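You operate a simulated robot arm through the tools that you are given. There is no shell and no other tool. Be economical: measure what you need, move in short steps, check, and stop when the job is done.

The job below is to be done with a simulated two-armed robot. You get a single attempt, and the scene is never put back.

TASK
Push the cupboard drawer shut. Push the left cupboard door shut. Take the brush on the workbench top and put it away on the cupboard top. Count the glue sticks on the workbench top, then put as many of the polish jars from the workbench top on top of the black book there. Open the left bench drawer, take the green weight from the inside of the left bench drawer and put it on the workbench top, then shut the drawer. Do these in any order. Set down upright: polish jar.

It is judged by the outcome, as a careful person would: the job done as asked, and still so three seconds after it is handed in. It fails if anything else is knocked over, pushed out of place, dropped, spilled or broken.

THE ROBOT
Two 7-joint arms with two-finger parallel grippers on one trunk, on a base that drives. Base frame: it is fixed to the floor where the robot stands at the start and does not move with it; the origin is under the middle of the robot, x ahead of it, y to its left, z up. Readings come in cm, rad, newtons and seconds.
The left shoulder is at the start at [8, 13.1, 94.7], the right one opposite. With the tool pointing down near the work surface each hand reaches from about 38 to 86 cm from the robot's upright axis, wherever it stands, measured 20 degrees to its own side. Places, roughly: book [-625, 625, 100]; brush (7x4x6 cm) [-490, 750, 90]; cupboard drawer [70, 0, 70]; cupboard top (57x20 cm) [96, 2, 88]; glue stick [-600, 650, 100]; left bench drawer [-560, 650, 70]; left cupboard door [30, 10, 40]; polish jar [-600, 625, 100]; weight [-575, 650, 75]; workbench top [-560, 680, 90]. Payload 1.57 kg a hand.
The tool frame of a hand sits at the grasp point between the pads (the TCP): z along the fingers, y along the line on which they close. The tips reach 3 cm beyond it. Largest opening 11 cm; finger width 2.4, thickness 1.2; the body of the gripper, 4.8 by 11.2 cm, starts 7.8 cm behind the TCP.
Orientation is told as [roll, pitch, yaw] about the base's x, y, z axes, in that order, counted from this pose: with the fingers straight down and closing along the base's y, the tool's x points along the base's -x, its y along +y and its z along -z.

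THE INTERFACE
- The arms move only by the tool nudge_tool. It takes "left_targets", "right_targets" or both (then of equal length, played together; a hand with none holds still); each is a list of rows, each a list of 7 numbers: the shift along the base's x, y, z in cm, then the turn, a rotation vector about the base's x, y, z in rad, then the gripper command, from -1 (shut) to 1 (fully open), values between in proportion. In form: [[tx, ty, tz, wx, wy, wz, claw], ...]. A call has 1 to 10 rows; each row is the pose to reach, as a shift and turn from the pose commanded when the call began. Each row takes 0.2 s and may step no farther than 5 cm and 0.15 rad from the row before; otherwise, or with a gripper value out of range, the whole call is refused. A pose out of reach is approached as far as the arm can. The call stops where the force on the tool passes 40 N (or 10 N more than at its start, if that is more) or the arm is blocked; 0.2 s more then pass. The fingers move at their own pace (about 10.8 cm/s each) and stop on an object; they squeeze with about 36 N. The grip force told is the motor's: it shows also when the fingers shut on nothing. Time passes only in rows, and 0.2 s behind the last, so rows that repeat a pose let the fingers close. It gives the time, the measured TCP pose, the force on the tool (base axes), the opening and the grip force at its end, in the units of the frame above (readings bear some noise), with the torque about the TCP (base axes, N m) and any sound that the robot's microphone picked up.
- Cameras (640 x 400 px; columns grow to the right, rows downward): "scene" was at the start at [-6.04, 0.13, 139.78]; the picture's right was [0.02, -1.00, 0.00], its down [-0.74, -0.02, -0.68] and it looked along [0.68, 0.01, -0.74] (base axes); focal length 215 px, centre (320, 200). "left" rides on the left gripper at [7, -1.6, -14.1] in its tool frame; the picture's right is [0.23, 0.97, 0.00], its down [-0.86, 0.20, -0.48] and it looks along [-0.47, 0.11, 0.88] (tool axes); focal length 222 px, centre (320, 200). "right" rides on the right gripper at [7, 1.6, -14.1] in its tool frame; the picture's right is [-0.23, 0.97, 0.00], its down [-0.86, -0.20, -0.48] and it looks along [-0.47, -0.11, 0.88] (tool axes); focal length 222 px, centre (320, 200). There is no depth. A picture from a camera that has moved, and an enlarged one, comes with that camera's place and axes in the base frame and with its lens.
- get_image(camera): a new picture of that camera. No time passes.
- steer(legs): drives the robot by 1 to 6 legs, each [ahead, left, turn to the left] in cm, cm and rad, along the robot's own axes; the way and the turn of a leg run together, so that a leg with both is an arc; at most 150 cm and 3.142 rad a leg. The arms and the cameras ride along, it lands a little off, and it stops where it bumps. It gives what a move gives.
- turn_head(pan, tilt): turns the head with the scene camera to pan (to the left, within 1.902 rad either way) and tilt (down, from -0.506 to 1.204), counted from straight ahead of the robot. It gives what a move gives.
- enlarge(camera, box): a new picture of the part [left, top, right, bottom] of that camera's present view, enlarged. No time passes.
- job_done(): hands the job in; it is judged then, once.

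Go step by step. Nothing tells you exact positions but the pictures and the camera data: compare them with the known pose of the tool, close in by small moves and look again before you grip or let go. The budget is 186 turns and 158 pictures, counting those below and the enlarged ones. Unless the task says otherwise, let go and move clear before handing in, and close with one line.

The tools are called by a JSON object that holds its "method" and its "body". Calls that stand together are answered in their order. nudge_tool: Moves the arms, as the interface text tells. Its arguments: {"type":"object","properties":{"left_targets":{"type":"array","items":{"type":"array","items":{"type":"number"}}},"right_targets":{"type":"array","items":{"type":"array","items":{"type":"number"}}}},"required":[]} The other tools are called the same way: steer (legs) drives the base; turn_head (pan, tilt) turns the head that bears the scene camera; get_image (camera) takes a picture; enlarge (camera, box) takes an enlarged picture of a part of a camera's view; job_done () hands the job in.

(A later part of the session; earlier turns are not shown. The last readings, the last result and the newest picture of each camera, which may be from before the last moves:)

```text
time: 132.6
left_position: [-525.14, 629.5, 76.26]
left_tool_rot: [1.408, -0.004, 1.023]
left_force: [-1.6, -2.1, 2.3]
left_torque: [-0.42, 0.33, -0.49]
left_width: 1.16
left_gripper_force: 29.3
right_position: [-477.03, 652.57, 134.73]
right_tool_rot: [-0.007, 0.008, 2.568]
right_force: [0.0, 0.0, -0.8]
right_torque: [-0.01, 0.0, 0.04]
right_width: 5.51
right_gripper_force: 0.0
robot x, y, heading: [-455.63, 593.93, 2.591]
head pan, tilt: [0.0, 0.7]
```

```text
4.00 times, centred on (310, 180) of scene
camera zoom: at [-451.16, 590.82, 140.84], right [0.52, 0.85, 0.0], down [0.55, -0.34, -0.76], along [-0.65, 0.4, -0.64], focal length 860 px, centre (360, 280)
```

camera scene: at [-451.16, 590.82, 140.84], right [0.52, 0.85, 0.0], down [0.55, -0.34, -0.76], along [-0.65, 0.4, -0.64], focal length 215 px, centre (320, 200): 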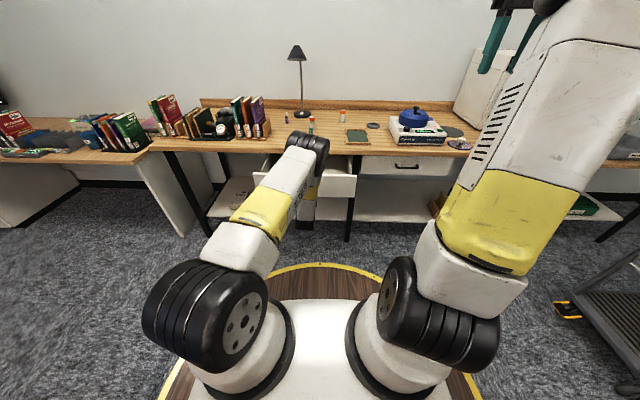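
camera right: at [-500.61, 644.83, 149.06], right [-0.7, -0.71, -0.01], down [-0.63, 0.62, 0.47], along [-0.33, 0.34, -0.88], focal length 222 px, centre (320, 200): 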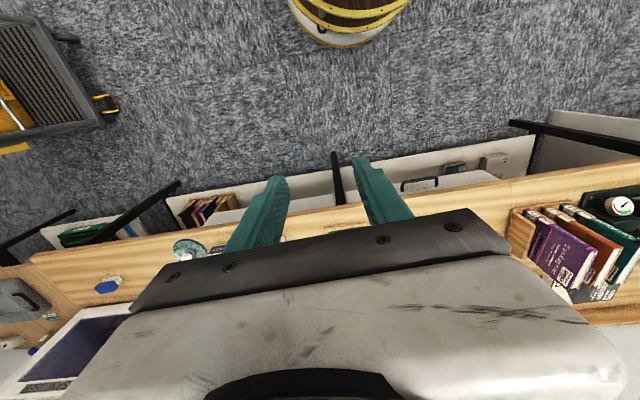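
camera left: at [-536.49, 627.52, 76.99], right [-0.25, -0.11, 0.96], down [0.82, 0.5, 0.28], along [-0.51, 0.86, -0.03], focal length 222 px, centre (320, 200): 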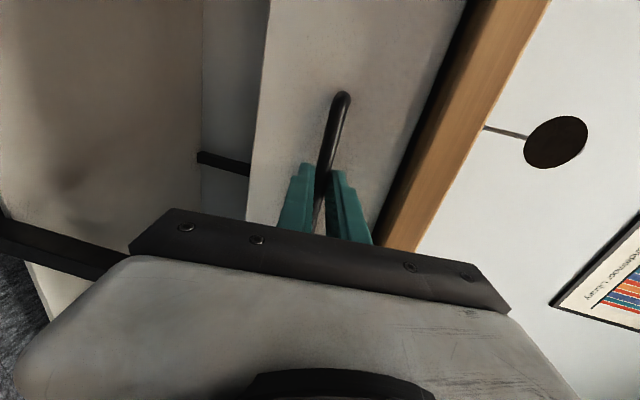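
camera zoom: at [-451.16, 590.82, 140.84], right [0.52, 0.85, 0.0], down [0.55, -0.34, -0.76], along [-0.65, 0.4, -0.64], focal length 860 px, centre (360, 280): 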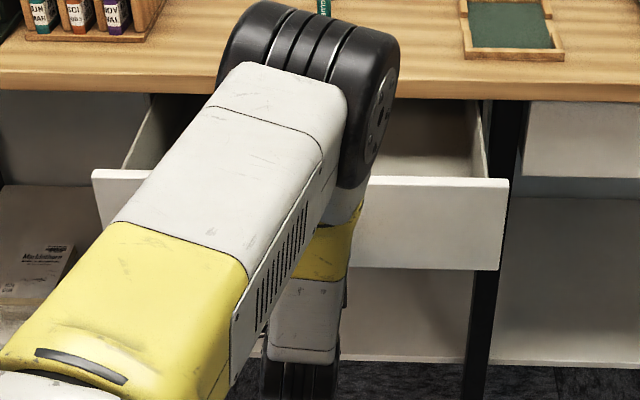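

The arm hides the weight. I'll release the handle, retreat and lift the left hand.

{"method": "nudge_tool", "body": {"left_targets": [[0, 0, 0, 0, 0, 0, 0.2], [0, 0, 0, 0, 0, 0, 0.2], [0, 0, 0, 0, 0, 0, 0.2], [2.6, -1.5, 0, 0, 0, 0, 0.2], [5.2, -3, 0, 0, 0, 0, 0.2], [7.8, -4.5, 0, 0, 0, 0, 0.2], [9, -5.2, 4, 0, 0, 0, 0.2], [9, -5.2, 8.5, 0, 0, 0, 0.2], [9, -5.2, 13, 0, 0, 0, 0.2], [9, -5.2, 17.5, 0, 0, 0, 0.2]]}}

{"method": "nudge_tool", "body": {"left_targets": [[0, 0, 3, -0.07, -0.121, 0, 0.2], [0, 0, 6, -0.14, -0.242, 0, 0.2], [0, 0, 9, -0.21, -0.363, 0, 0.2], [0, 0, 12, -0.28, -0.485, 0, 0.2], [0, 0, 15, -0.35, -0.606, 0, 0.2], [0, 0, 18, -0.42, -0.727, 0, 0.2], [-1, 0, 21, -0.49, -0.848, 0, 0.2], [-2, 0, 24, -0.56, -0.97, 0, 0.2], [-3, 0, 27, -0.63, -1.09, 0, 0.2], [-4, 0, 30, -0.7, -1.212, 0, 0.2]]}}

{"method": "enlarge", "body": {"camera": "scene", "box": [230, 130, 390, 230]}}

{"method": "get_image", "body": {"camera": "left"}}

```text
time: 134.8
left_position: [-516.23, 624.26, 93.87]
left_tool_rot: [1.408, -0.001, 1.02]
left_force: [-0.5, -0.1, 0.0]
left_torque: [0.01, -0.02, 0.02]
left_width: 6.64
left_gripper_force: 0.1
right_position: [-476.94, 652.62, 134.64]
right_tool_rot: [-0.006, 0.005, 2.569]
right_force: [0.1, 0.6, 0.2]
right_torque: [-0.02, 0.0, 0.0]
right_width: 5.52
right_gripper_force: 0.2
robot x, y, heading: [-456.32, 593.58, 2.591]
head pan, tilt: [0.0, 0.7]
```

```text
time: 137.0
left_position: [-519.99, 623.9, 123.94]
left_tool_rot: [0.007, -0.025, 1.045]
left_force: [0.4, -1.5, 1.1]
left_torque: [0.13, 0.01, 0.0]
left_width: 6.59
left_gripper_force: 0.1
left hand out of reach, approached as far as the arm can: row 5
right_position: [-476.95, 652.47, 134.7]
right_tool_rot: [-0.006, 0.006, 2.57]
right_force: [1.5, 0.0, 0.5]
right_torque: [0.14, 0.08, 0.01]
right_width: 5.48
right_gripper_force: 0.0
robot x, y, heading: [-455.98, 593.78, 2.592]
head pan, tilt: [0.0, 0.7]
```

```text
4.00 times, centred on (310, 180) of scene
camera zoom: at [-451.1, 590.72, 140.84], right [0.52, 0.85, 0.0], down [0.55, -0.34, -0.77], along [-0.65, 0.4, -0.64], focal length 860 px, centre (360, 280)
```

zoom: 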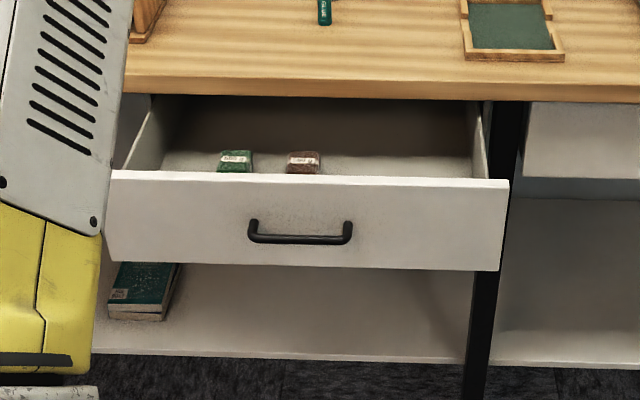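

```text
96 pictures are left
camera left: at [-522.16, 616.81, 137.81], right [-0.96, 0.29, 0.0], down [0.25, 0.83, 0.5], along [0.15, 0.48, -0.86], focal length 222 px, centre (320, 200)
```

left: 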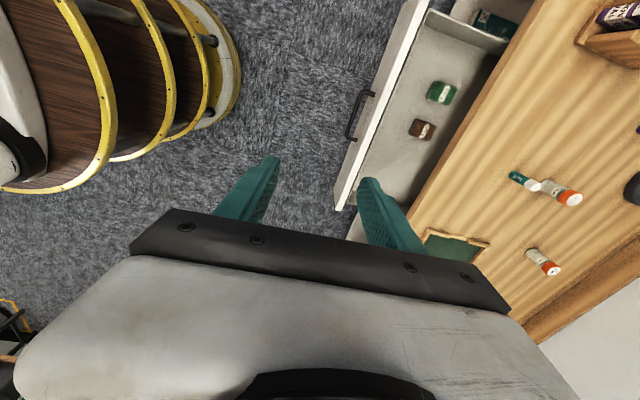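

The green weight sits at about along 271, still half under the bench edge, so I need the drawer further open. I'll move closer and pull from inside the drawer front with closed fingers.

{"method": "steer", "body": {"legs": [[20, 0.4, 0.02]]}}

{"method": "get_image", "body": {"camera": "left"}}

```text
time: 138.6
left_position: [-538.57, 632.83, 123.85]
left_tool_rot: [0.009, -0.026, 1.069]
left_force: [0.6, 0.0, 0.1]
left_torque: [-0.02, 0.03, 0.02]
left_width: 6.61
left_gripper_force: 0.0
right_position: [-496.15, 662.4, 134.72]
right_tool_rot: [-0.005, 0.006, 2.592]
right_force: [0.1, 0.5, 0.3]
right_torque: [0.01, 0.0, 0.01]
right_width: 5.49
right_gripper_force: 0.1
robot x, y, heading: [-473.55, 604.11, 2.611]
head pan, tilt: [0.0, 0.7]
```

```text
95 pictures are left
camera left: at [-540.49, 625.63, 137.77], right [-0.96, 0.27, 0.0], down [0.23, 0.83, 0.5], along [0.13, 0.48, -0.87], focal length 222 px, centre (320, 200)
```

left: 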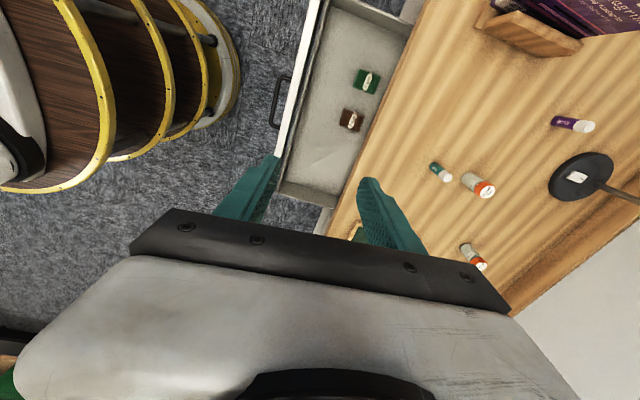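

{"method": "nudge_tool", "body": {"left_targets": [[1.2, 2.2, -4, 0, 0, 0, -1], [2.4, 4.4, -8, 0, 0, 0, -1], [3.6, 6.6, -12, 0, 0, 0, -1], [4.2, 8, -16, 0, 0, 0, -1], [4.2, 8, -20.5, 0, 0, 0, -1], [4.2, 8, -25, 0, 0, 0, -1], [4.2, 8, -29.5, 0, 0, 0, -1]]}}

{"method": "get_image", "body": {"camera": "left"}}

{"method": "get_image", "body": {"camera": "scene"}}

```text
time: 140.2
left_position: [-534.47, 640.87, 94.59]
left_tool_rot: [0.008, -0.027, 1.069]
left_force: [1.0, 0.4, 0.1]
left_torque: [0.04, 0.04, 0.05]
left_width: 0.02
left_gripper_force: 20.5
right_position: [-496.09, 662.32, 134.59]
right_tool_rot: [-0.006, 0.009, 2.593]
right_force: [0.7, 0.0, 0.4]
right_torque: [0.06, 0.02, 0.03]
right_width: 5.5
right_gripper_force: 0.2
robot x, y, heading: [-473.81, 604.11, 2.614]
head pan, tilt: [0.0, 0.7]
```

```text
94 pictures are left
camera left: at [-536.38, 633.8, 108.43], right [-0.96, 0.27, 0.0], down [0.24, 0.83, 0.5], along [0.13, 0.48, -0.86], focal length 222 px, centre (320, 200)
```

left: 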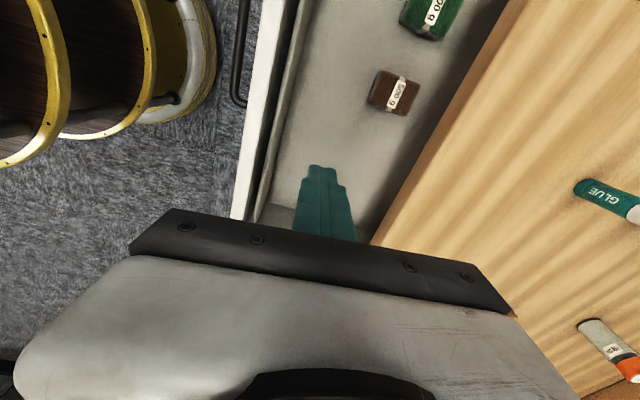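

```text
93 pictures are left
camera scene: at [-468.87, 601.12, 140.84], right [0.5, 0.86, 0.0], down [0.56, -0.33, -0.76], along [-0.66, 0.39, -0.64], focal length 215 px, centre (320, 200)
```

scene: 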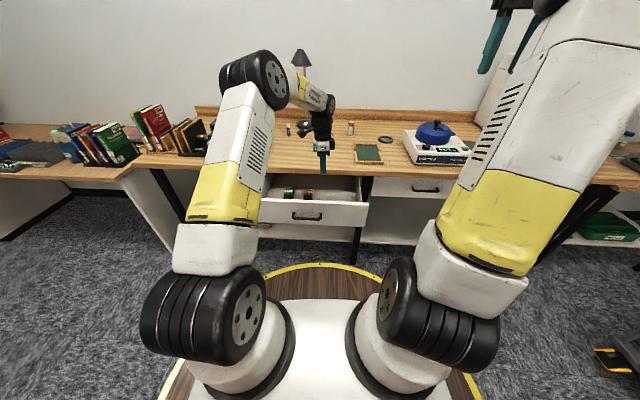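

The fingers are above the inside of the drawer, behind its front. I'll lower and pull outward.

{"method": "nudge_tool", "body": {"left_targets": [[0, 0, -4, 0, 0, 0, -1], [0, 0, -8, 0, 0, 0, -1], [0, 0, -12, 0, 0, 0, -1], [0, 0, -16, 0, 0, 0, -1], [3, -1.7, -16, 0, 0, 0, -1], [6, -3.5, -16, 0, 0, 0, -1], [9, -5.2, -16, 0, 0, 0, -1], [11.3, -6.5, -16, 0, 0, 0, -1], [13.4, -7.8, -16, 0, 0, 0, -1], [15.6, -9, -16, 0, 0, 0, -1]]}}

{"method": "get_image", "body": {"camera": "left"}}

```text
time: 142.3
left_position: [-521.49, 633.39, 78.61]
left_tool_rot: [0.029, -0.03, 1.068]
left_force: [-4.3, 1.6, 2.4]
left_torque: [-0.09, -0.11, -0.06]
left_width: 0.0
left_gripper_force: 21.7
right_position: [-496.13, 662.31, 134.69]
right_tool_rot: [-0.008, 0.005, 2.592]
right_force: [-0.3, 0.6, 0.0]
right_torque: [0.01, 0.03, 0.02]
right_width: 5.51
right_gripper_force: 0.0
robot x, y, heading: [-473.53, 603.77, 2.613]
head pan, tilt: [0.0, 0.7]
stopped in row 10 (left hand): the force on the tool passed its limit at 58 N (the readings are from after the stop); the commanded pose is now the measured one
```

```text
92 pictures are left
camera left: at [-523.26, 625.89, 92.46], right [-0.96, 0.27, 0.02], down [0.24, 0.82, 0.51], along [0.12, 0.5, -0.86], focal length 222 px, centre (320, 200)
```

left: 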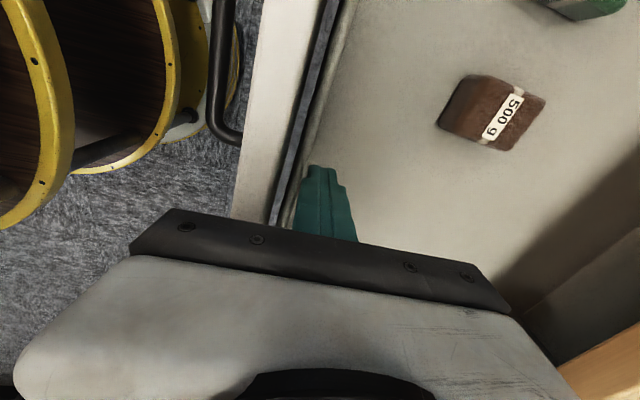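

The drawer is pulled to its stop and the weights are now clear of the bench edge. I'll lift the hand and move it above the green weight.

{"method": "nudge_tool", "body": {"left_targets": [[0, 0, 4.5, 0, 0, 0, -1], [0, 0, 9, 0, 0, 0, -1], [0, 0, 13.5, 0, 0, 0, -0.5], [0, 0, 18, 0, 0, 0, 0.3], [-4.5, -1.8, 18, 0, 0, 0, 0.7], [-9, -3.6, 18, 0, 0, 0, 0.7], [-13.5, -5.4, 18, 0, 0, 0, 0.7], [-18, -7.2, 18, 0, 0, 0, 0.7], [-19.8, -7.9, 18, 0, 0, 0, 0.7]]}}

{"method": "get_image", "body": {"camera": "left"}}

{"method": "enlarge", "body": {"camera": "scene", "box": [230, 130, 390, 230]}}

```text
time: 144.3
left_position: [-541.16, 625.3, 96.62]
left_tool_rot: [0.024, -0.032, 1.067]
left_force: [-0.7, 0.0, 0.1]
left_torque: [0.0, 0.03, -0.02]
left_width: 9.34
left_gripper_force: 0.0
right_position: [-496.04, 662.3, 134.81]
right_tool_rot: [-0.005, 0.008, 2.592]
right_force: [0.2, 1.3, 0.0]
right_torque: [0.01, 0.0, 0.0]
right_width: 5.5
right_gripper_force: 0.1
robot x, y, heading: [-473.88, 603.8, 2.615]
head pan, tilt: [0.0, 0.7]
```

```text
91 pictures are left
camera left: at [-542.88, 617.93, 110.5], right [-0.96, 0.27, 0.02], down [0.24, 0.83, 0.51], along [0.12, 0.49, -0.86], focal length 222 px, centre (320, 200)
```

left: 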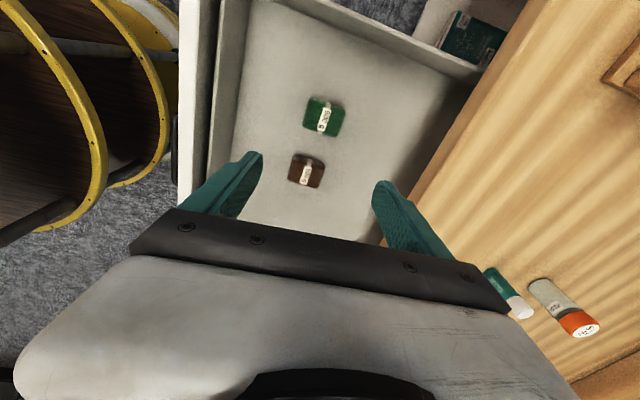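

```text
4.00 times, centred on (310, 180) of scene
camera zoom: at [-468.88, 601.14, 140.84], right [0.5, 0.86, 0.0], down [0.56, -0.33, -0.76], along [-0.66, 0.39, -0.64], focal length 860 px, centre (360, 280)
```

zoom: 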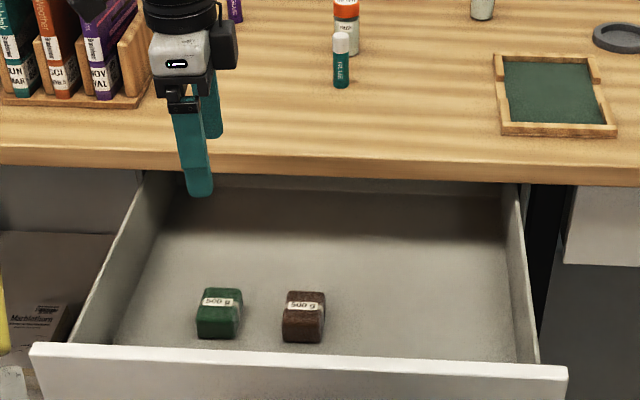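

The green weight is almost directly below at (-542.3,624.6), with its top at z≈75. I'll descend over it and grip.

{"method": "nudge_tool", "body": {"left_targets": [[-0.5, -0.3, -4.5, 0, 0, 0, 0.6], [-1.1, -0.7, -9, 0, 0, 0, 0.6], [-1.1, -0.7, -13.5, 0, 0, 0, 0.6], [-1.1, -0.7, -17.5, 0, 0, 0, 0.6]]}}

{"method": "get_image", "body": {"camera": "left"}}

```text
time: 145.3
left_position: [-542.3, 624.53, 79.24]
left_tool_rot: [0.027, -0.033, 1.072]
left_force: [1.0, -1.1, 0.1]
left_torque: [-0.03, 0.02, 0.02]
left_width: 8.8
left_gripper_force: 0.0
right_position: [-496.01, 662.22, 134.81]
right_tool_rot: [-0.005, 0.007, 2.591]
right_force: [0.0, -0.7, -0.5]
right_torque: [-0.03, 0.05, 0.05]
right_width: 5.5
right_gripper_force: 0.1
robot x, y, heading: [-473.74, 603.8, 2.612]
head pan, tilt: [0.0, 0.7]
```

```text
89 pictures are left
camera left: at [-544.11, 617.13, 93.05], right [-0.96, 0.27, 0.02], down [0.24, 0.83, 0.51], along [0.12, 0.5, -0.86], focal length 222 px, centre (320, 200)
```

left: 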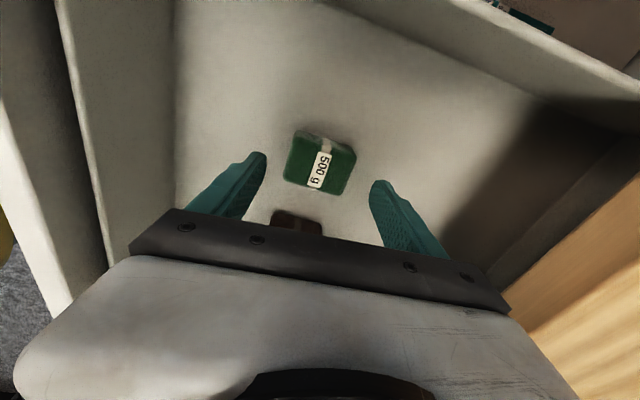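

It's well centred. Descending the last 4 cm and closing.

{"method": "nudge_tool", "body": {"left_targets": [[0, 0, -2, 0, 0, 0, 0.6], [0, 0, -4.2, 0, 0, 0, 0.6], [0, 0, -4.2, 0, 0, 0, -1], [0, 0, -4.2, 0, 0, 0, -1], [0, 0, -4.2, 0, 0, 0, -1], [0, 0, -1, 0, 0, 0, -1], [0, 0, 3, 0, 0, 0, -1], [0, 0, 7, 0, 0, 0, -1]]}}

{"method": "get_image", "body": {"camera": "left"}}

```text
time: 147.1
left_position: [-542.02, 624.78, 86.19]
left_tool_rot: [0.025, -0.031, 1.069]
left_force: [-0.3, 0.5, -5.8]
left_torque: [0.0, -0.01, -0.05]
left_width: 6.34
left_gripper_force: 35.0
right_position: [-496.04, 662.16, 134.76]
right_tool_rot: [-0.007, 0.007, 2.592]
right_force: [1.0, -0.9, 0.3]
right_torque: [-0.04, 0.0, -0.01]
right_width: 5.47
right_gripper_force: 0.1
robot x, y, heading: [-473.56, 603.97, 2.611]
head pan, tilt: [0.0, 0.7]
```

```text
88 pictures are left
camera left: at [-543.87, 617.42, 100.02], right [-0.96, 0.27, 0.02], down [0.24, 0.83, 0.51], along [0.12, 0.49, -0.86], focal length 222 px, centre (320, 200)
```

left: 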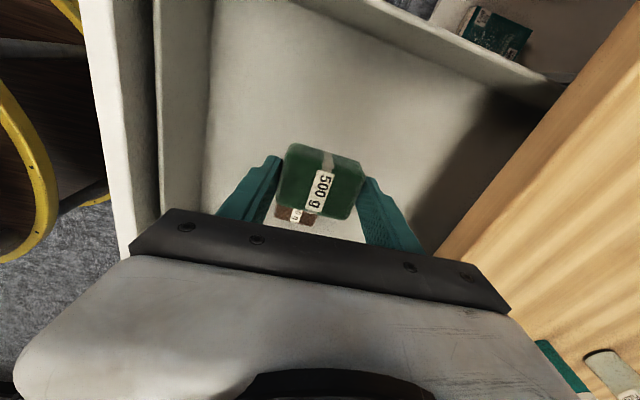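

Green weight held. I'll raise it above bench height, move the base forward 12 cm, and set it on the bench top in a clear spot.

{"method": "nudge_tool", "body": {"left_targets": [[0, 0, 4.5, 0, 0, 0, -1], [0, 0, 9, 0, 0, 0, -1], [0, 0, 13.5, 0, 0, 0, -1], [0, 0, 18, 0, 0, 0, -1]]}}

{"method": "steer", "body": {"legs": [[12, 0, 0]]}}

{"method": "get_image", "body": {"camera": "left"}}

```text
time: 148.1
left_position: [-542.13, 624.79, 104.18]
left_tool_rot: [0.027, -0.032, 1.068]
left_force: [-0.5, 0.7, -5.2]
left_torque: [-0.04, 0.03, -0.01]
left_width: 6.3
left_gripper_force: 36.5
right_position: [-496.05, 662.27, 134.67]
right_tool_rot: [-0.007, 0.006, 2.592]
right_force: [-0.3, 0.7, -0.2]
right_torque: [0.0, -0.02, -0.01]
right_width: 5.51
right_gripper_force: 0.2
robot x, y, heading: [-474.26, 604.14, 2.614]
head pan, tilt: [0.0, 0.7]
```

```text
time: 149.3
left_position: [-552.68, 631.04, 104.01]
left_tool_rot: [0.027, -0.03, 1.067]
left_force: [0.8, 0.2, -4.9]
left_torque: [-0.03, -0.01, 0.02]
left_width: 6.29
left_gripper_force: 36.3
right_position: [-506.64, 668.59, 134.81]
right_tool_rot: [-0.006, 0.007, 2.592]
right_force: [-0.4, -0.5, -0.9]
right_torque: [0.03, 0.0, 0.0]
right_width: 5.49
right_gripper_force: 0.0
robot x, y, heading: [-484.17, 610.31, 2.616]
head pan, tilt: [0.0, 0.7]
```

```text
87 pictures are left
camera left: at [-554.48, 623.64, 118.02], right [-0.96, 0.27, 0.02], down [0.24, 0.83, 0.51], along [0.12, 0.5, -0.86], focal length 222 px, centre (320, 200)
```

left: 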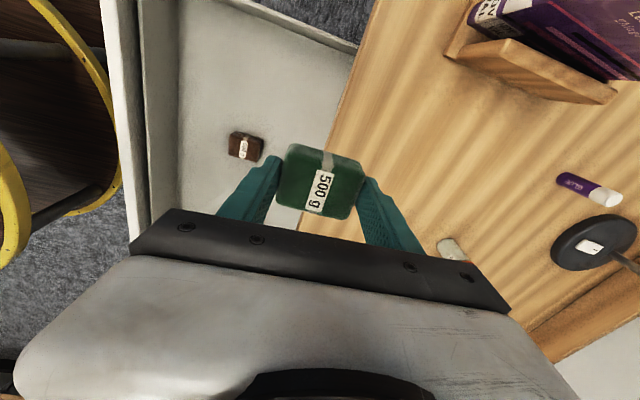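

{"method": "nudge_tool", "body": {"left_targets": [[-3.5, 2, 0, 0, 0, 0, -1], [-6.9, 4, 0, 0, 0, 0, -1], [-6.9, 4, -4, 0, 0, 0, -1], [-6.9, 4, -8, 0, 0, 0, -1], [-6.9, 4, -11, 0, 0, 0, -1]]}}

{"method": "get_image", "body": {"camera": "left"}}

{"method": "enlarge", "body": {"camera": "scene", "box": [220, 90, 380, 190]}}

```text
time: 150.5
left_position: [-559.57, 634.94, 93.17]
left_tool_rot: [0.026, -0.031, 1.067]
left_force: [-0.3, 0.6, -5.3]
left_torque: [0.0, -0.03, -0.03]
left_width: 6.28
left_gripper_force: 35.5
right_position: [-506.6, 668.46, 134.8]
right_tool_rot: [-0.006, 0.006, 2.592]
right_force: [-0.2, 1.2, 0.1]
right_torque: [0.06, 0.0, 0.02]
right_width: 5.51
right_gripper_force: 0.0
robot x, y, heading: [-484.23, 610.05, 2.612]
head pan, tilt: [0.0, 0.7]
```

```text
86 pictures are left
camera left: at [-561.43, 627.74, 107.06], right [-0.96, 0.27, 0.02], down [0.24, 0.83, 0.51], along [0.12, 0.49, -0.86], focal length 222 px, centre (320, 200)
```

left: 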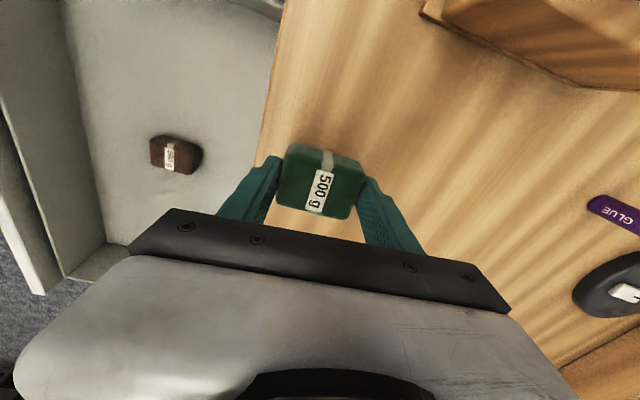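

```text
4.00 times, centred on (300, 140) of scene
camera zoom: at [-479.56, 607.37, 140.84], right [0.51, 0.86, 0.0], down [0.56, -0.33, -0.76], along [-0.66, 0.39, -0.64], focal length 860 px, centre (400, 440)
```

zoom: 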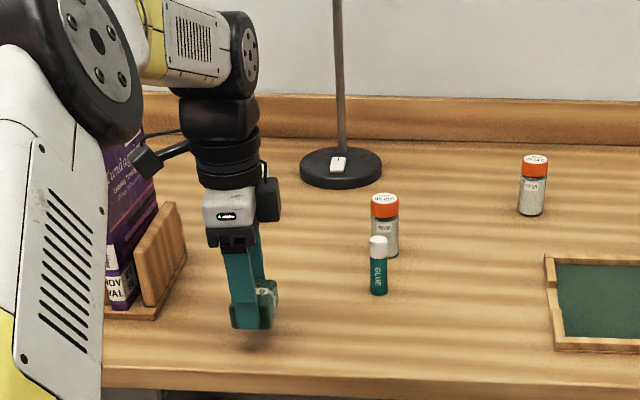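

{"method": "nudge_tool", "body": {"left_targets": [[0, 0, -0.6, 0, 0, 0, -1], [0, 0, -1.2, 0, 0, 0, -1], [0, 0, -1.7, 0, 0, 0, -1], [0, 0, -2.2, 0, 0, 0, -1]]}}

{"method": "enlarge", "body": {"camera": "scene", "box": [220, 90, 380, 190]}}

```text
time: 151.5
left_position: [-559.6, 635.13, 90.87]
left_tool_rot: [0.025, -0.031, 1.068]
left_force: [0.1, 0.3, -4.2]
left_torque: [-0.04, 0.04, 0.02]
left_width: 6.29
left_gripper_force: 36.1
right_position: [-506.73, 668.6, 134.67]
right_tool_rot: [-0.007, 0.007, 2.592]
right_force: [0.3, 0.1, -0.2]
right_torque: [0.0, 0.01, -0.01]
right_width: 5.5
right_gripper_force: 0.2
robot x, y, heading: [-484.53, 610.3, 2.608]
head pan, tilt: [0.0, 0.7]
```

```text
4.00 times, centred on (300, 140) of scene
camera zoom: at [-479.57, 607.37, 140.84], right [0.51, 0.86, 0.0], down [0.56, -0.33, -0.76], along [-0.66, 0.39, -0.64], focal length 860 px, centre (400, 440)
```

zoom: 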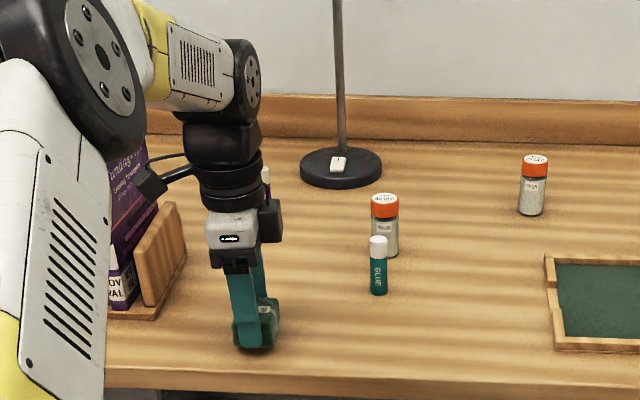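

Nearly there, with no contact yet. I'll continue down by small steps.

{"method": "nudge_tool", "body": {"left_targets": [[0, 0, -0.3, 0, 0, 0, -1], [0, 0, -0.6, 0, 0, 0, -1]]}}

{"method": "nudge_tool", "body": {"left_targets": [[0, 0, -0.3, 0, 0, 0, -1], [0, 0, -0.6, 0, 0, 0, -1]]}}

```text
time: 152.1
left_position: [-559.72, 635.01, 90.35]
left_tool_rot: [0.026, -0.032, 1.068]
left_force: [-0.3, 0.1, -5.3]
left_torque: [-0.05, -0.02, 0.01]
left_width: 6.3
left_gripper_force: 35.8
right_position: [-506.72, 668.57, 134.75]
right_tool_rot: [-0.007, 0.007, 2.593]
right_force: [0.4, 0.5, -0.3]
right_torque: [-0.01, 0.02, -0.01]
right_width: 5.48
right_gripper_force: 0.0
robot x, y, heading: [-484.78, 610.07, 2.611]
head pan, tilt: [0.0, 0.7]
```

```text
time: 152.7
left_position: [-559.61, 635.09, 90.03]
left_tool_rot: [0.029, -0.031, 1.067]
left_force: [2.9, -2.5, 14.3]
left_torque: [-0.52, -0.53, -0.04]
left_width: 6.32
left_gripper_force: 36.1
right_position: [-506.59, 668.39, 134.75]
right_tool_rot: [-0.004, 0.007, 2.592]
right_force: [0.0, 1.0, 0.9]
right_torque: [-0.01, -0.02, 0.01]
right_width: 5.52
right_gripper_force: 0.0
robot x, y, heading: [-484.93, 610.04, 2.613]
head pan, tilt: [0.0, 0.7]
```

Contact. Releasing and lifting.

{"method": "nudge_tool", "body": {"left_targets": [[0, 0, 0, 0, 0, 0, 0.3], [0, 0, 0, 0, 0, 0, 0.6], [0, 0, 0.2, 0, 0, 0, 0.6], [0, 0, 4, 0, 0, 0, 0.6], [0, 0, 8.5, 0, 0, 0, 0.6], [0, 0, 13, 0, 0, 0, 0.6], [0, 0, 17.5, 0, 0, 0, 0.6], [0, 0, 22, 0, 0, 0, 0.4], [4, -2.3, 24, 0, 0, 0, 0], [7.5, -4.3, 26, 0, 0, 0, -1]]}}

{"method": "get_image", "body": {"camera": "scene"}}

{"method": "get_image", "body": {"camera": "left"}}

```text
refused: row 9 steps farther than a row can; nothing moved
```

```text
83 pictures are left
camera scene: at [-479.49, 607.35, 140.84], right [0.51, 0.86, 0.0], down [0.56, -0.33, -0.77], along [-0.66, 0.39, -0.64], focal length 215 px, centre (320, 200)
```

scene: 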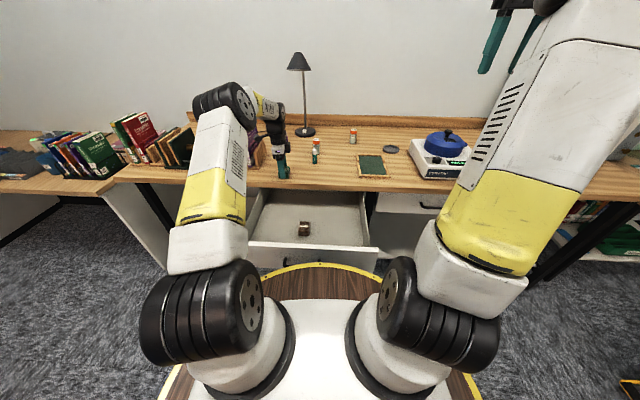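

```text
82 pictures are left
camera left: at [-561.36, 627.67, 103.87], right [-0.96, 0.27, 0.02], down [0.24, 0.83, 0.51], along [0.12, 0.5, -0.86], focal length 222 px, centre (320, 200)
```

left: 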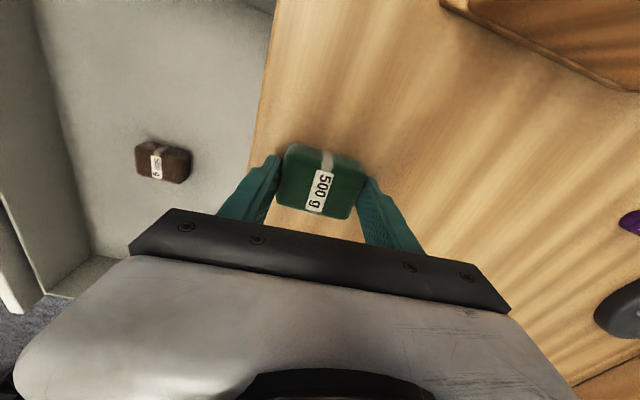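

{"method": "nudge_tool", "body": {"left_targets": [[0, 0, 0, 0, 0, 0, 0.3], [0, 0, 0, 0, 0, 0, 0.6], [0, 0, 0.2, 0, 0, 0, 0.6], [0, 0, 4, 0, 0, 0, 0.6], [0, 0, 8.5, 0, 0, 0, 0.6], [0, 0, 13, 0, 0, 0, 0.6], [0, 0, 17.5, 0, 0, 0, 0.6], [0, 0, 22, 0, 0, 0, 0.4], [3.3, -1.9, 24, 0, 0, 0, 0], [6.6, -3.8, 26, 0, 0, 0, -1]]}}

{"method": "get_image", "body": {"camera": "left"}}

```text
time: 154.9
left_position: [-553.25, 631.19, 115.69]
left_tool_rot: [0.025, -0.031, 1.065]
left_force: [-0.3, 0.8, -0.8]
left_torque: [-0.01, -0.02, -0.01]
left_width: 0.0
left_gripper_force: 16.6
right_position: [-506.65, 668.77, 134.85]
right_tool_rot: [-0.006, 0.007, 2.591]
right_force: [-0.5, 0.0, 0.1]
right_torque: [0.01, -0.02, 0.04]
right_width: 5.52
right_gripper_force: 0.0
robot x, y, heading: [-484.16, 610.28, 2.609]
head pan, tilt: [0.0, 0.7]
```

```text
81 pictures are left
camera left: at [-554.9, 623.81, 129.55], right [-0.96, 0.27, 0.02], down [0.24, 0.83, 0.51], along [0.12, 0.49, -0.86], focal length 222 px, centre (320, 200)
```

left: 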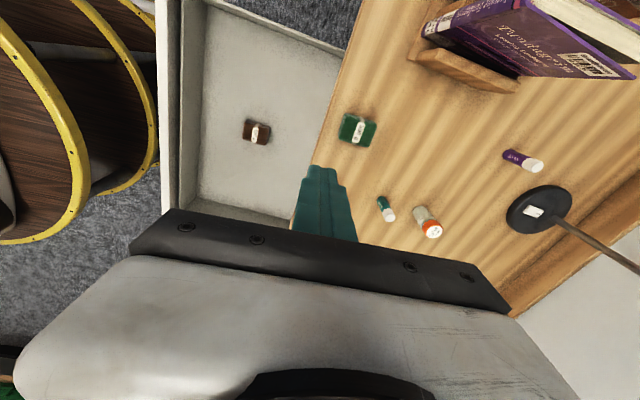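

The weight is standing on the bench. Next I'll shut the drawer: back off so the left hand is in front of the drawer face, tilt it forward, and push by driving.

{"method": "steer", "body": {"legs": [[-38, 0, 0]]}}

{"method": "nudge_tool", "body": {"left_targets": [[0, 0, -3.5, 0.07, 0.121, 0, -1], [0, 0, -7, 0.14, 0.242, 0, -1], [0, 0, -10.5, 0.21, 0.363, 0, -1], [0, 0, -14, 0.28, 0.485, 0, -1], [0, 0, -17.5, 0.35, 0.606, 0, -1], [0, 0, -21, 0.42, 0.727, 0, -1], [0, 0, -24.5, 0.49, 0.848, 0, -1], [0, 0, -28, 0.56, 0.97, 0, -1], [0, 0, -32, 0.63, 1.09, 0, -1], [0, 0, -36, 0.68, 1.178, 0, -1]]}}

{"method": "get_image", "body": {"camera": "left"}}

{"method": "get_image", "body": {"camera": "scene"}}

```text
time: 157.4
left_position: [-519.84, 611.57, 115.76]
left_tool_rot: [0.028, -0.032, 1.067]
left_force: [-0.4, 0.3, 0.5]
left_torque: [0.04, 0.03, -0.01]
left_width: 0.0
left_gripper_force: 21.5
right_position: [-473.29, 648.98, 134.74]
right_tool_rot: [-0.007, 0.006, 2.59]
right_force: [0.2, 0.5, 0.0]
right_torque: [0.01, 0.0, -0.01]
right_width: 5.48
right_gripper_force: 0.1
robot x, y, heading: [-451.06, 590.63, 2.607]
head pan, tilt: [0.0, 0.7]
```

```text
time: 159.6
left_position: [-519.62, 611.58, 79.78]
left_tool_rot: [1.387, -0.023, 1.022]
left_force: [-0.8, -0.3, 0.0]
left_torque: [0.04, -0.02, -0.02]
left_width: 0.0
left_gripper_force: 21.7
right_position: [-473.33, 648.95, 134.7]
right_tool_rot: [-0.005, 0.007, 2.59]
right_force: [0.3, 0.5, 0.3]
right_torque: [-0.01, 0.0, -0.01]
right_width: 5.52
right_gripper_force: 0.0
robot x, y, heading: [-451.04, 590.48, 2.606]
head pan, tilt: [0.0, 0.7]
```

```text
80 pictures are left
camera left: at [-511.15, 598.33, 80.5], right [-0.28, -0.12, 0.95], down [0.81, 0.5, 0.3], along [-0.51, 0.86, -0.04], focal length 222 px, centre (320, 200)
```

left: 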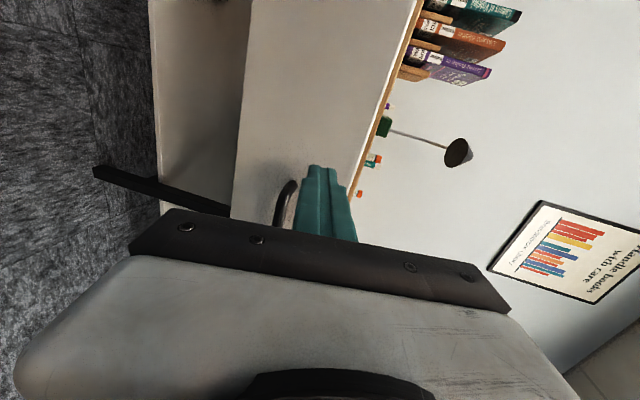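

```text
79 pictures are left
camera scene: at [-446.18, 587.81, 140.84], right [0.51, 0.86, 0.0], down [0.56, -0.33, -0.76], along [-0.66, 0.39, -0.64], focal length 215 px, centre (320, 200)
```

scene: 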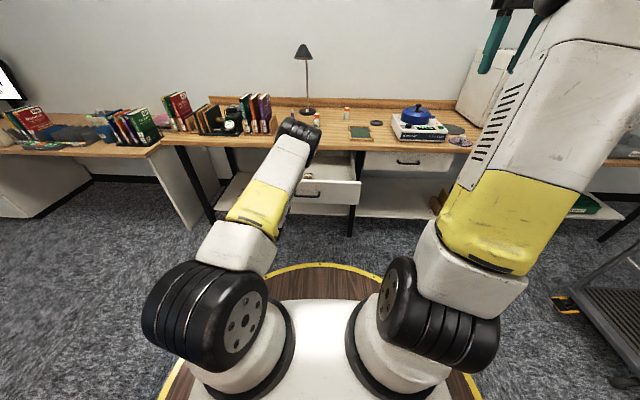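

{"method": "nudge_tool", "body": {"left_targets": [[0, 0, -3, 0, 0, 0, -1]]}}

{"method": "steer", "body": {"legs": [[34, 0, 0]]}}

{"method": "get_image", "body": {"camera": "left"}}

```text
time: 160.0
left_position: [-519.77, 611.6, 76.76]
left_tool_rot: [1.387, -0.026, 1.02]
left_force: [-0.4, -0.4, 0.2]
left_torque: [-0.01, 0.01, -0.01]
left_width: 0.0
left_gripper_force: 21.0
right_position: [-473.24, 649.1, 134.74]
right_tool_rot: [-0.004, 0.007, 2.589]
right_force: [0.6, -0.5, 0.1]
right_torque: [-0.03, -0.01, 0.0]
right_width: 5.49
right_gripper_force: 0.0
robot x, y, heading: [-451.47, 590.55, 2.608]
head pan, tilt: [0.0, 0.7]
```

```text
time: 162.2
left_position: [-549.3, 629.1, 76.77]
left_tool_rot: [1.387, -0.027, 1.018]
left_force: [-0.1, 0.2, 0.5]
left_torque: [-0.04, -0.02, 0.0]
left_width: 0.0
left_gripper_force: 21.0
right_position: [-502.72, 666.34, 134.72]
right_tool_rot: [-0.006, 0.008, 2.589]
right_force: [0.3, 0.7, -0.4]
right_torque: [0.0, 0.01, 0.01]
right_width: 5.5
right_gripper_force: 0.1
robot x, y, heading: [-480.41, 608.05, 2.614]
head pan, tilt: [0.0, 0.7]
```

```text
78 pictures are left
camera left: at [-540.75, 615.75, 77.54], right [-0.28, -0.12, 0.95], down [0.81, 0.49, 0.31], along [-0.51, 0.86, -0.04], focal length 222 px, centre (320, 200)
```

left: 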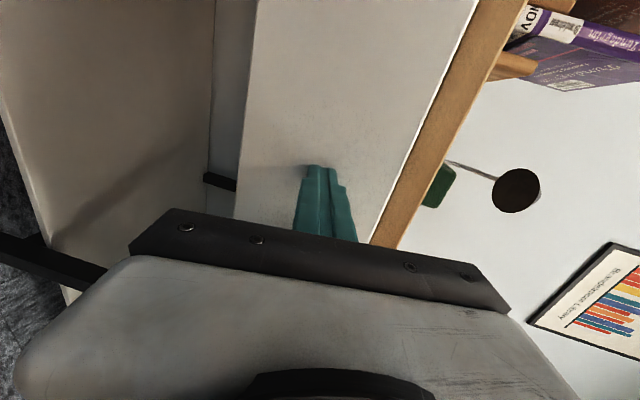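

{"method": "nudge_tool", "body": {"left_targets": [[-0.9, 0.5, 0, 0, 0, 0, -1], [-1.8, 1, 0, 0, 0, 0, -1], [-2.7, 1.5, 0, 0, 0, 0, -1], [-3.6, 2.1, 0, 0, 0, 0, -1], [-4.5, 2.6, 0, 0, 0, 0, -1], [-5.4, 3.1, 0, 0, 0, 0, -1], [-6.3, 3.6, 0, 0, 0, 0, -1]]}}

{"method": "get_image", "body": {"camera": "left"}}

```text
time: 163.6
left_position: [-553.8, 631.73, 76.62]
left_tool_rot: [1.384, -0.026, 1.02]
left_force: [19.3, -10.5, 12.5]
left_torque: [0.33, 0.4, -0.28]
left_width: 0.0
left_gripper_force: 21.1
right_position: [-502.6, 666.36, 134.77]
right_tool_rot: [-0.006, 0.006, 2.591]
right_force: [1.1, 0.2, -0.6]
right_torque: [-0.02, 0.05, -0.03]
right_width: 5.52
right_gripper_force: 0.0
robot x, y, heading: [-480.5, 607.93, 2.615]
head pan, tilt: [0.0, 0.7]
stopped in row 6 (left hand): the force on the tool passed its limit at 58 N (the readings are from after the stop); the commanded pose is now the measured one
```

```text
77 pictures are left
camera left: at [-545.3, 618.32, 77.47], right [-0.28, -0.12, 0.95], down [0.81, 0.49, 0.31], along [-0.51, 0.86, -0.04], focal length 222 px, centre (320, 200)
```

left: 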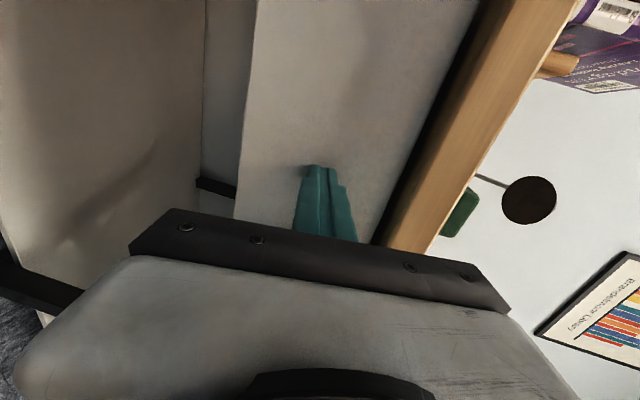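

The drawer is shut. I'll back off, then untilt and restore the left hand's normal yaw.

{"method": "steer", "body": {"legs": [[-15, 0, 0]]}}

{"method": "nudge_tool", "body": {"left_targets": [[0, 0, 4, -0.07, -0.121, 0, -1], [0, 0, 8, -0.14, -0.242, 0, -1], [0, 0, 12, -0.21, -0.363, 0, -1], [0, 0, 16, -0.28, -0.485, 0, -1], [0, 0, 20, -0.35, -0.606, 0, -1], [0, 0, 24, -0.42, -0.727, 0, -1], [0, 0, 28, -0.49, -0.848, 0, -1], [0, 0, 31, -0.56, -0.97, 0, -1], [0, 0, 34, -0.63, -1.09, 0, -1], [0, 0, 37, -0.68, -1.178, 0, -1]]}}

{"method": "nudge_tool", "body": {"left_targets": [[0, 0, 0, 0, 0, 0.15, 0], [0, 0, 0, 0, 0, 0.3, 0], [0, 0, 0, 0, 0, 0.45, 0], [0, 0, 0, 0, 0, 0.6, 0], [0, 0, 0, 0, 0, 0.75, 0], [0, 0, 0, 0, 0, 0.9, 0], [0, 0, 0, 0, 0, 1.05, 0], [0, 0, 0, 0, 0, 1.2, 0], [0, 0, 0, 0, 0, 1.35, 0], [0, 0, 0, 0, 0, 1.5, 0]]}}

{"method": "get_image", "body": {"camera": "scene"}}

```text
time: 164.9
left_position: [-540.7, 624.07, 76.52]
left_tool_rot: [1.386, -0.025, 1.017]
left_force: [-0.4, -0.6, -0.3]
left_torque: [0.01, 0.0, 0.0]
left_width: 0.0
left_gripper_force: 21.4
right_position: [-489.54, 658.69, 134.82]
right_tool_rot: [-0.005, 0.006, 2.587]
right_force: [-0.7, -0.3, 0.0]
right_torque: [0.0, 0.0, 0.0]
right_width: 5.5
right_gripper_force: 0.0
robot x, y, heading: [-467.25, 600.18, 2.607]
head pan, tilt: [0.0, 0.7]
```

```text
time: 167.1
left_position: [-540.82, 623.99, 113.57]
left_tool_rot: [0.021, -0.035, 1.066]
left_force: [-0.4, -1.1, 0.0]
left_torque: [0.07, -0.02, 0.01]
left_width: 0.01
left_gripper_force: 21.4
right_position: [-489.46, 658.58, 134.9]
right_tool_rot: [-0.005, 0.007, 2.589]
right_force: [0.4, -0.2, 1.0]
right_torque: [0.01, 0.01, 0.01]
right_width: 5.49
right_gripper_force: 0.0
robot x, y, heading: [-467.31, 600.08, 2.613]
head pan, tilt: [0.0, 0.7]
```

```text
time: 169.3
left_position: [-540.65, 624.03, 113.62]
left_tool_rot: [0.025, -0.032, 2.568]
left_force: [0.3, 0.4, 0.7]
left_torque: [0.03, 0.0, 0.02]
left_width: 5.48
left_gripper_force: 0.0
right_position: [-489.51, 658.74, 134.72]
right_tool_rot: [-0.006, 0.005, 2.588]
right_force: [0.1, 0.1, 0.3]
right_torque: [-0.02, 0.01, 0.03]
right_width: 5.49
right_gripper_force: 0.1
robot x, y, heading: [-467.23, 600.22, 2.608]
head pan, tilt: [0.0, 0.7]
```

```text
76 pictures are left
camera scene: at [-462.55, 597.39, 140.84], right [0.51, 0.86, 0.0], down [0.55, -0.33, -0.76], along [-0.66, 0.39, -0.64], focal length 215 px, centre (320, 200)
```

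scene: 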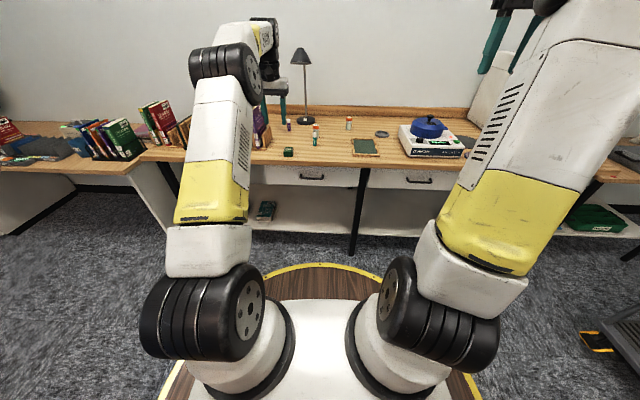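

The drawer is shut. Next, I'll level and raise the left hand, then move in front of the bookstand and look down on the black book.

{"method": "nudge_tool", "body": {"left_targets": [[0, 0, 4.5, 0.004, -0.04, 0, 0], [0, 0, 9, 0.004, -0.04, 0.04, 0], [0, 0, 13.5, 0.004, -0.04, 0.04, 0], [0, 0, 18, 0.004, -0.04, 0.04, 0], [0, 0, 22.5, 0.004, -0.04, 0.04, 0], [0, 0, 27, 0.004, -0.04, 0.04, 0]]}}

{"method": "steer", "body": {"legs": [[0, 38, 0], [40, 0, 0.01]]}}

{"method": "get_image", "body": {"camera": "left"}}

{"method": "turn_head", "body": {"pan": 0.25, "tilt": 0.8}}

{"method": "get_image", "body": {"camera": "scene"}}

```text
time: 170.7
left_position: [-533.36, 619.49, 130.32]
left_tool_rot: [-0.002, -0.005, 2.606]
left_force: [1.4, 0.1, 0.5]
left_torque: [0.08, 0.08, 0.03]
left_width: 5.47
left_gripper_force: 0.0
left hand out of reach, approached as far as the arm can: row 1, 2, 3, 4, 5, 6
right_position: [-489.39, 658.62, 134.91]
right_tool_rot: [-0.008, 0.005, 2.587]
right_force: [0.5, -0.3, 1.6]
right_torque: [0.04, 0.09, -0.01]
right_width: 5.5
right_gripper_force: 0.1
robot x, y, heading: [-467.32, 600.35, 2.614]
head pan, tilt: [0.0, 0.7]
```

```text
time: 175.2
left_position: [-586.96, 606.46, 130.23]
left_tool_rot: [0.0, -0.003, 2.609]
left_force: [0.8, -0.1, -0.8]
left_torque: [0.03, -0.03, 0.02]
left_width: 5.52
left_gripper_force: 0.1
right_position: [-543.0, 645.75, 134.71]
right_tool_rot: [-0.006, 0.007, 2.593]
right_force: [1.1, -0.5, -0.5]
right_torque: [-0.03, 0.02, 0.02]
right_width: 5.51
right_gripper_force: 0.0
robot x, y, heading: [-520.51, 587.52, 2.611]
head pan, tilt: [0.0, 0.7]
```

```text
75 pictures are left
camera left: at [-579.97, 604.37, 144.38], right [-0.3, -0.95, 0.0], down [-0.84, 0.26, 0.48], along [-0.46, 0.14, -0.88], focal length 222 px, centre (320, 200)
```

left: 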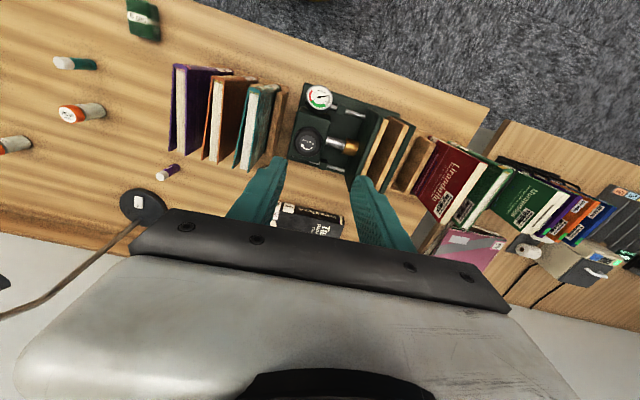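

```text
time: 176.0
left_position: [-586.87, 606.44, 130.22]
left_tool_rot: [-0.002, -0.004, 2.611]
left_force: [-0.8, -0.7, -0.5]
left_torque: [-0.02, -0.01, -0.01]
left_width: 5.51
left_gripper_force: 0.0
right_position: [-543.03, 645.71, 134.71]
right_tool_rot: [-0.006, 0.008, 2.592]
right_force: [-0.4, -0.2, -0.5]
right_torque: [0.0, 0.02, 0.0]
right_width: 5.5
right_gripper_force: 0.0
robot x, y, heading: [-520.64, 587.23, 2.61]
head pan, tilt: [0.25, 0.799]
```

```text
74 pictures are left
camera scene: at [-516.34, 582.46, 140.02], right [0.28, 0.96, 0.0], down [0.69, -0.2, -0.7], along [-0.67, 0.19, -0.72], focal length 215 px, centre (320, 200)
```

scene: 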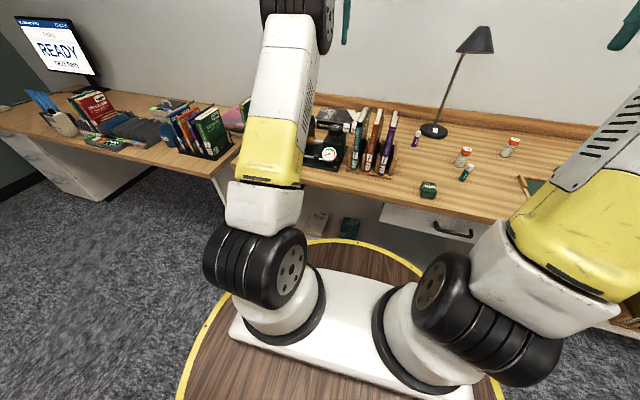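

The black book is seen behind the clamp and teal book. I'll move the left hand forward a bit to see it whole.

{"method": "nudge_tool", "body": {"left_targets": [[-3.5, 2, 0, 0, 0, 0, 0], [-7, 4, 0, 0, 0, 0, 0], [-10.4, 6, 0, 0, 0, 0, 0], [-13.8, 8, 0, 0, 0, 0, 0]]}}

{"method": "get_image", "body": {"camera": "left"}}

```text
time: 177.0
left_position: [-589.86, 610.56, 124.17]
left_tool_rot: [-0.002, -0.005, 2.612]
left_force: [0.8, -1.1, 1.1]
left_torque: [0.09, 0.05, 0.0]
left_width: 5.51
left_gripper_force: 0.0
left hand out of reach, approached as far as the arm can: row 1, 2, 3, 4
right_position: [-543.13, 645.73, 134.7]
right_tool_rot: [-0.007, 0.007, 2.591]
right_force: [1.1, -0.6, 1.1]
right_torque: [0.06, 0.08, 0.0]
right_width: 5.47
right_gripper_force: 0.0
robot x, y, heading: [-520.5, 587.71, 2.613]
head pan, tilt: [0.25, 0.799]
```

```text
73 pictures are left
camera left: at [-582.92, 608.44, 138.24], right [-0.3, -0.95, 0.0], down [-0.84, 0.26, 0.48], along [-0.46, 0.15, -0.88], focal length 222 px, centre (320, 200)
```

left: 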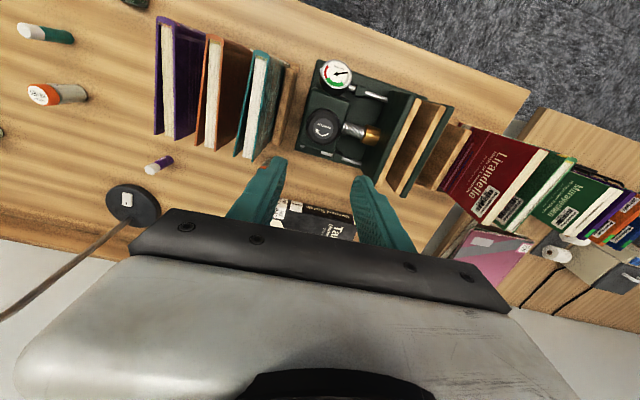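

{"method": "enlarge", "body": {"camera": "left", "box": [140, 60, 460, 260]}}

```text
2.00 times, centred on (300, 160) of left
camera zoom: at [-582.92, 608.44, 138.24], right [-0.3, -0.95, 0.0], down [-0.84, 0.26, 0.48], along [-0.46, 0.15, -0.88], focal length 444 px, centre (360, 280)
```

zoom: 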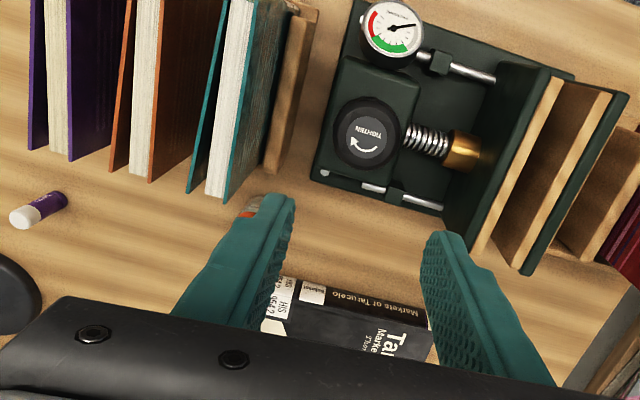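

There's something orange-capped behind the left finger, possibly a third jar. I'll close the fingers for a better view.

{"method": "nudge_tool", "body": {"left_targets": [[1.5, 2.6, 0, 0, 0, 0, -1], [3, 5.2, 0, 0, 0, 0, -1], [4.5, 7.8, 0, 0, 0, 0, -1], [4.5, 7.8, 0, 0, 0, 0, -1]]}}

{"method": "enlarge", "body": {"camera": "left", "box": [140, 60, 460, 260]}}

```text
time: 178.0
left_position: [-584.87, 618.16, 123.71]
left_tool_rot: [-0.003, -0.006, 2.608]
left_force: [0.0, 0.4, -0.2]
left_torque: [0.01, 0.0, 0.01]
left_width: 0.0
left_gripper_force: 21.1
left hand out of reach, approached as far as the arm can: row 2, 3, 4
right_position: [-543.08, 645.8, 134.74]
right_tool_rot: [-0.006, 0.008, 2.591]
right_force: [-0.3, 0.2, 1.0]
right_torque: [0.01, -0.03, -0.03]
right_width: 5.52
right_gripper_force: 0.0
robot x, y, heading: [-520.32, 587.09, 2.614]
head pan, tilt: [0.25, 0.799]
```

```text
2.00 times, centred on (300, 160) of left
camera zoom: at [-577.93, 616.15, 137.76], right [-0.3, -0.95, 0.0], down [-0.84, 0.26, 0.48], along [-0.46, 0.15, -0.88], focal length 444 px, centre (360, 280)
```

zoom: 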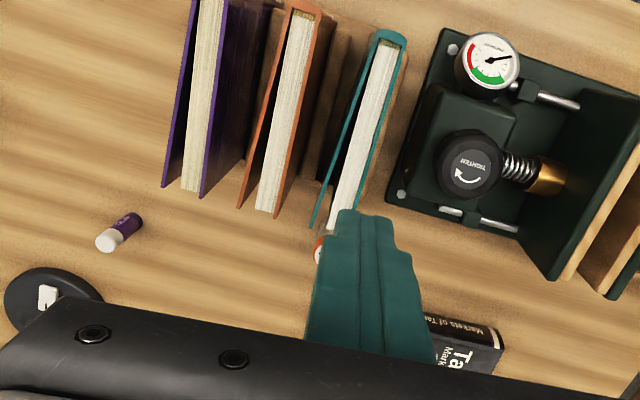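

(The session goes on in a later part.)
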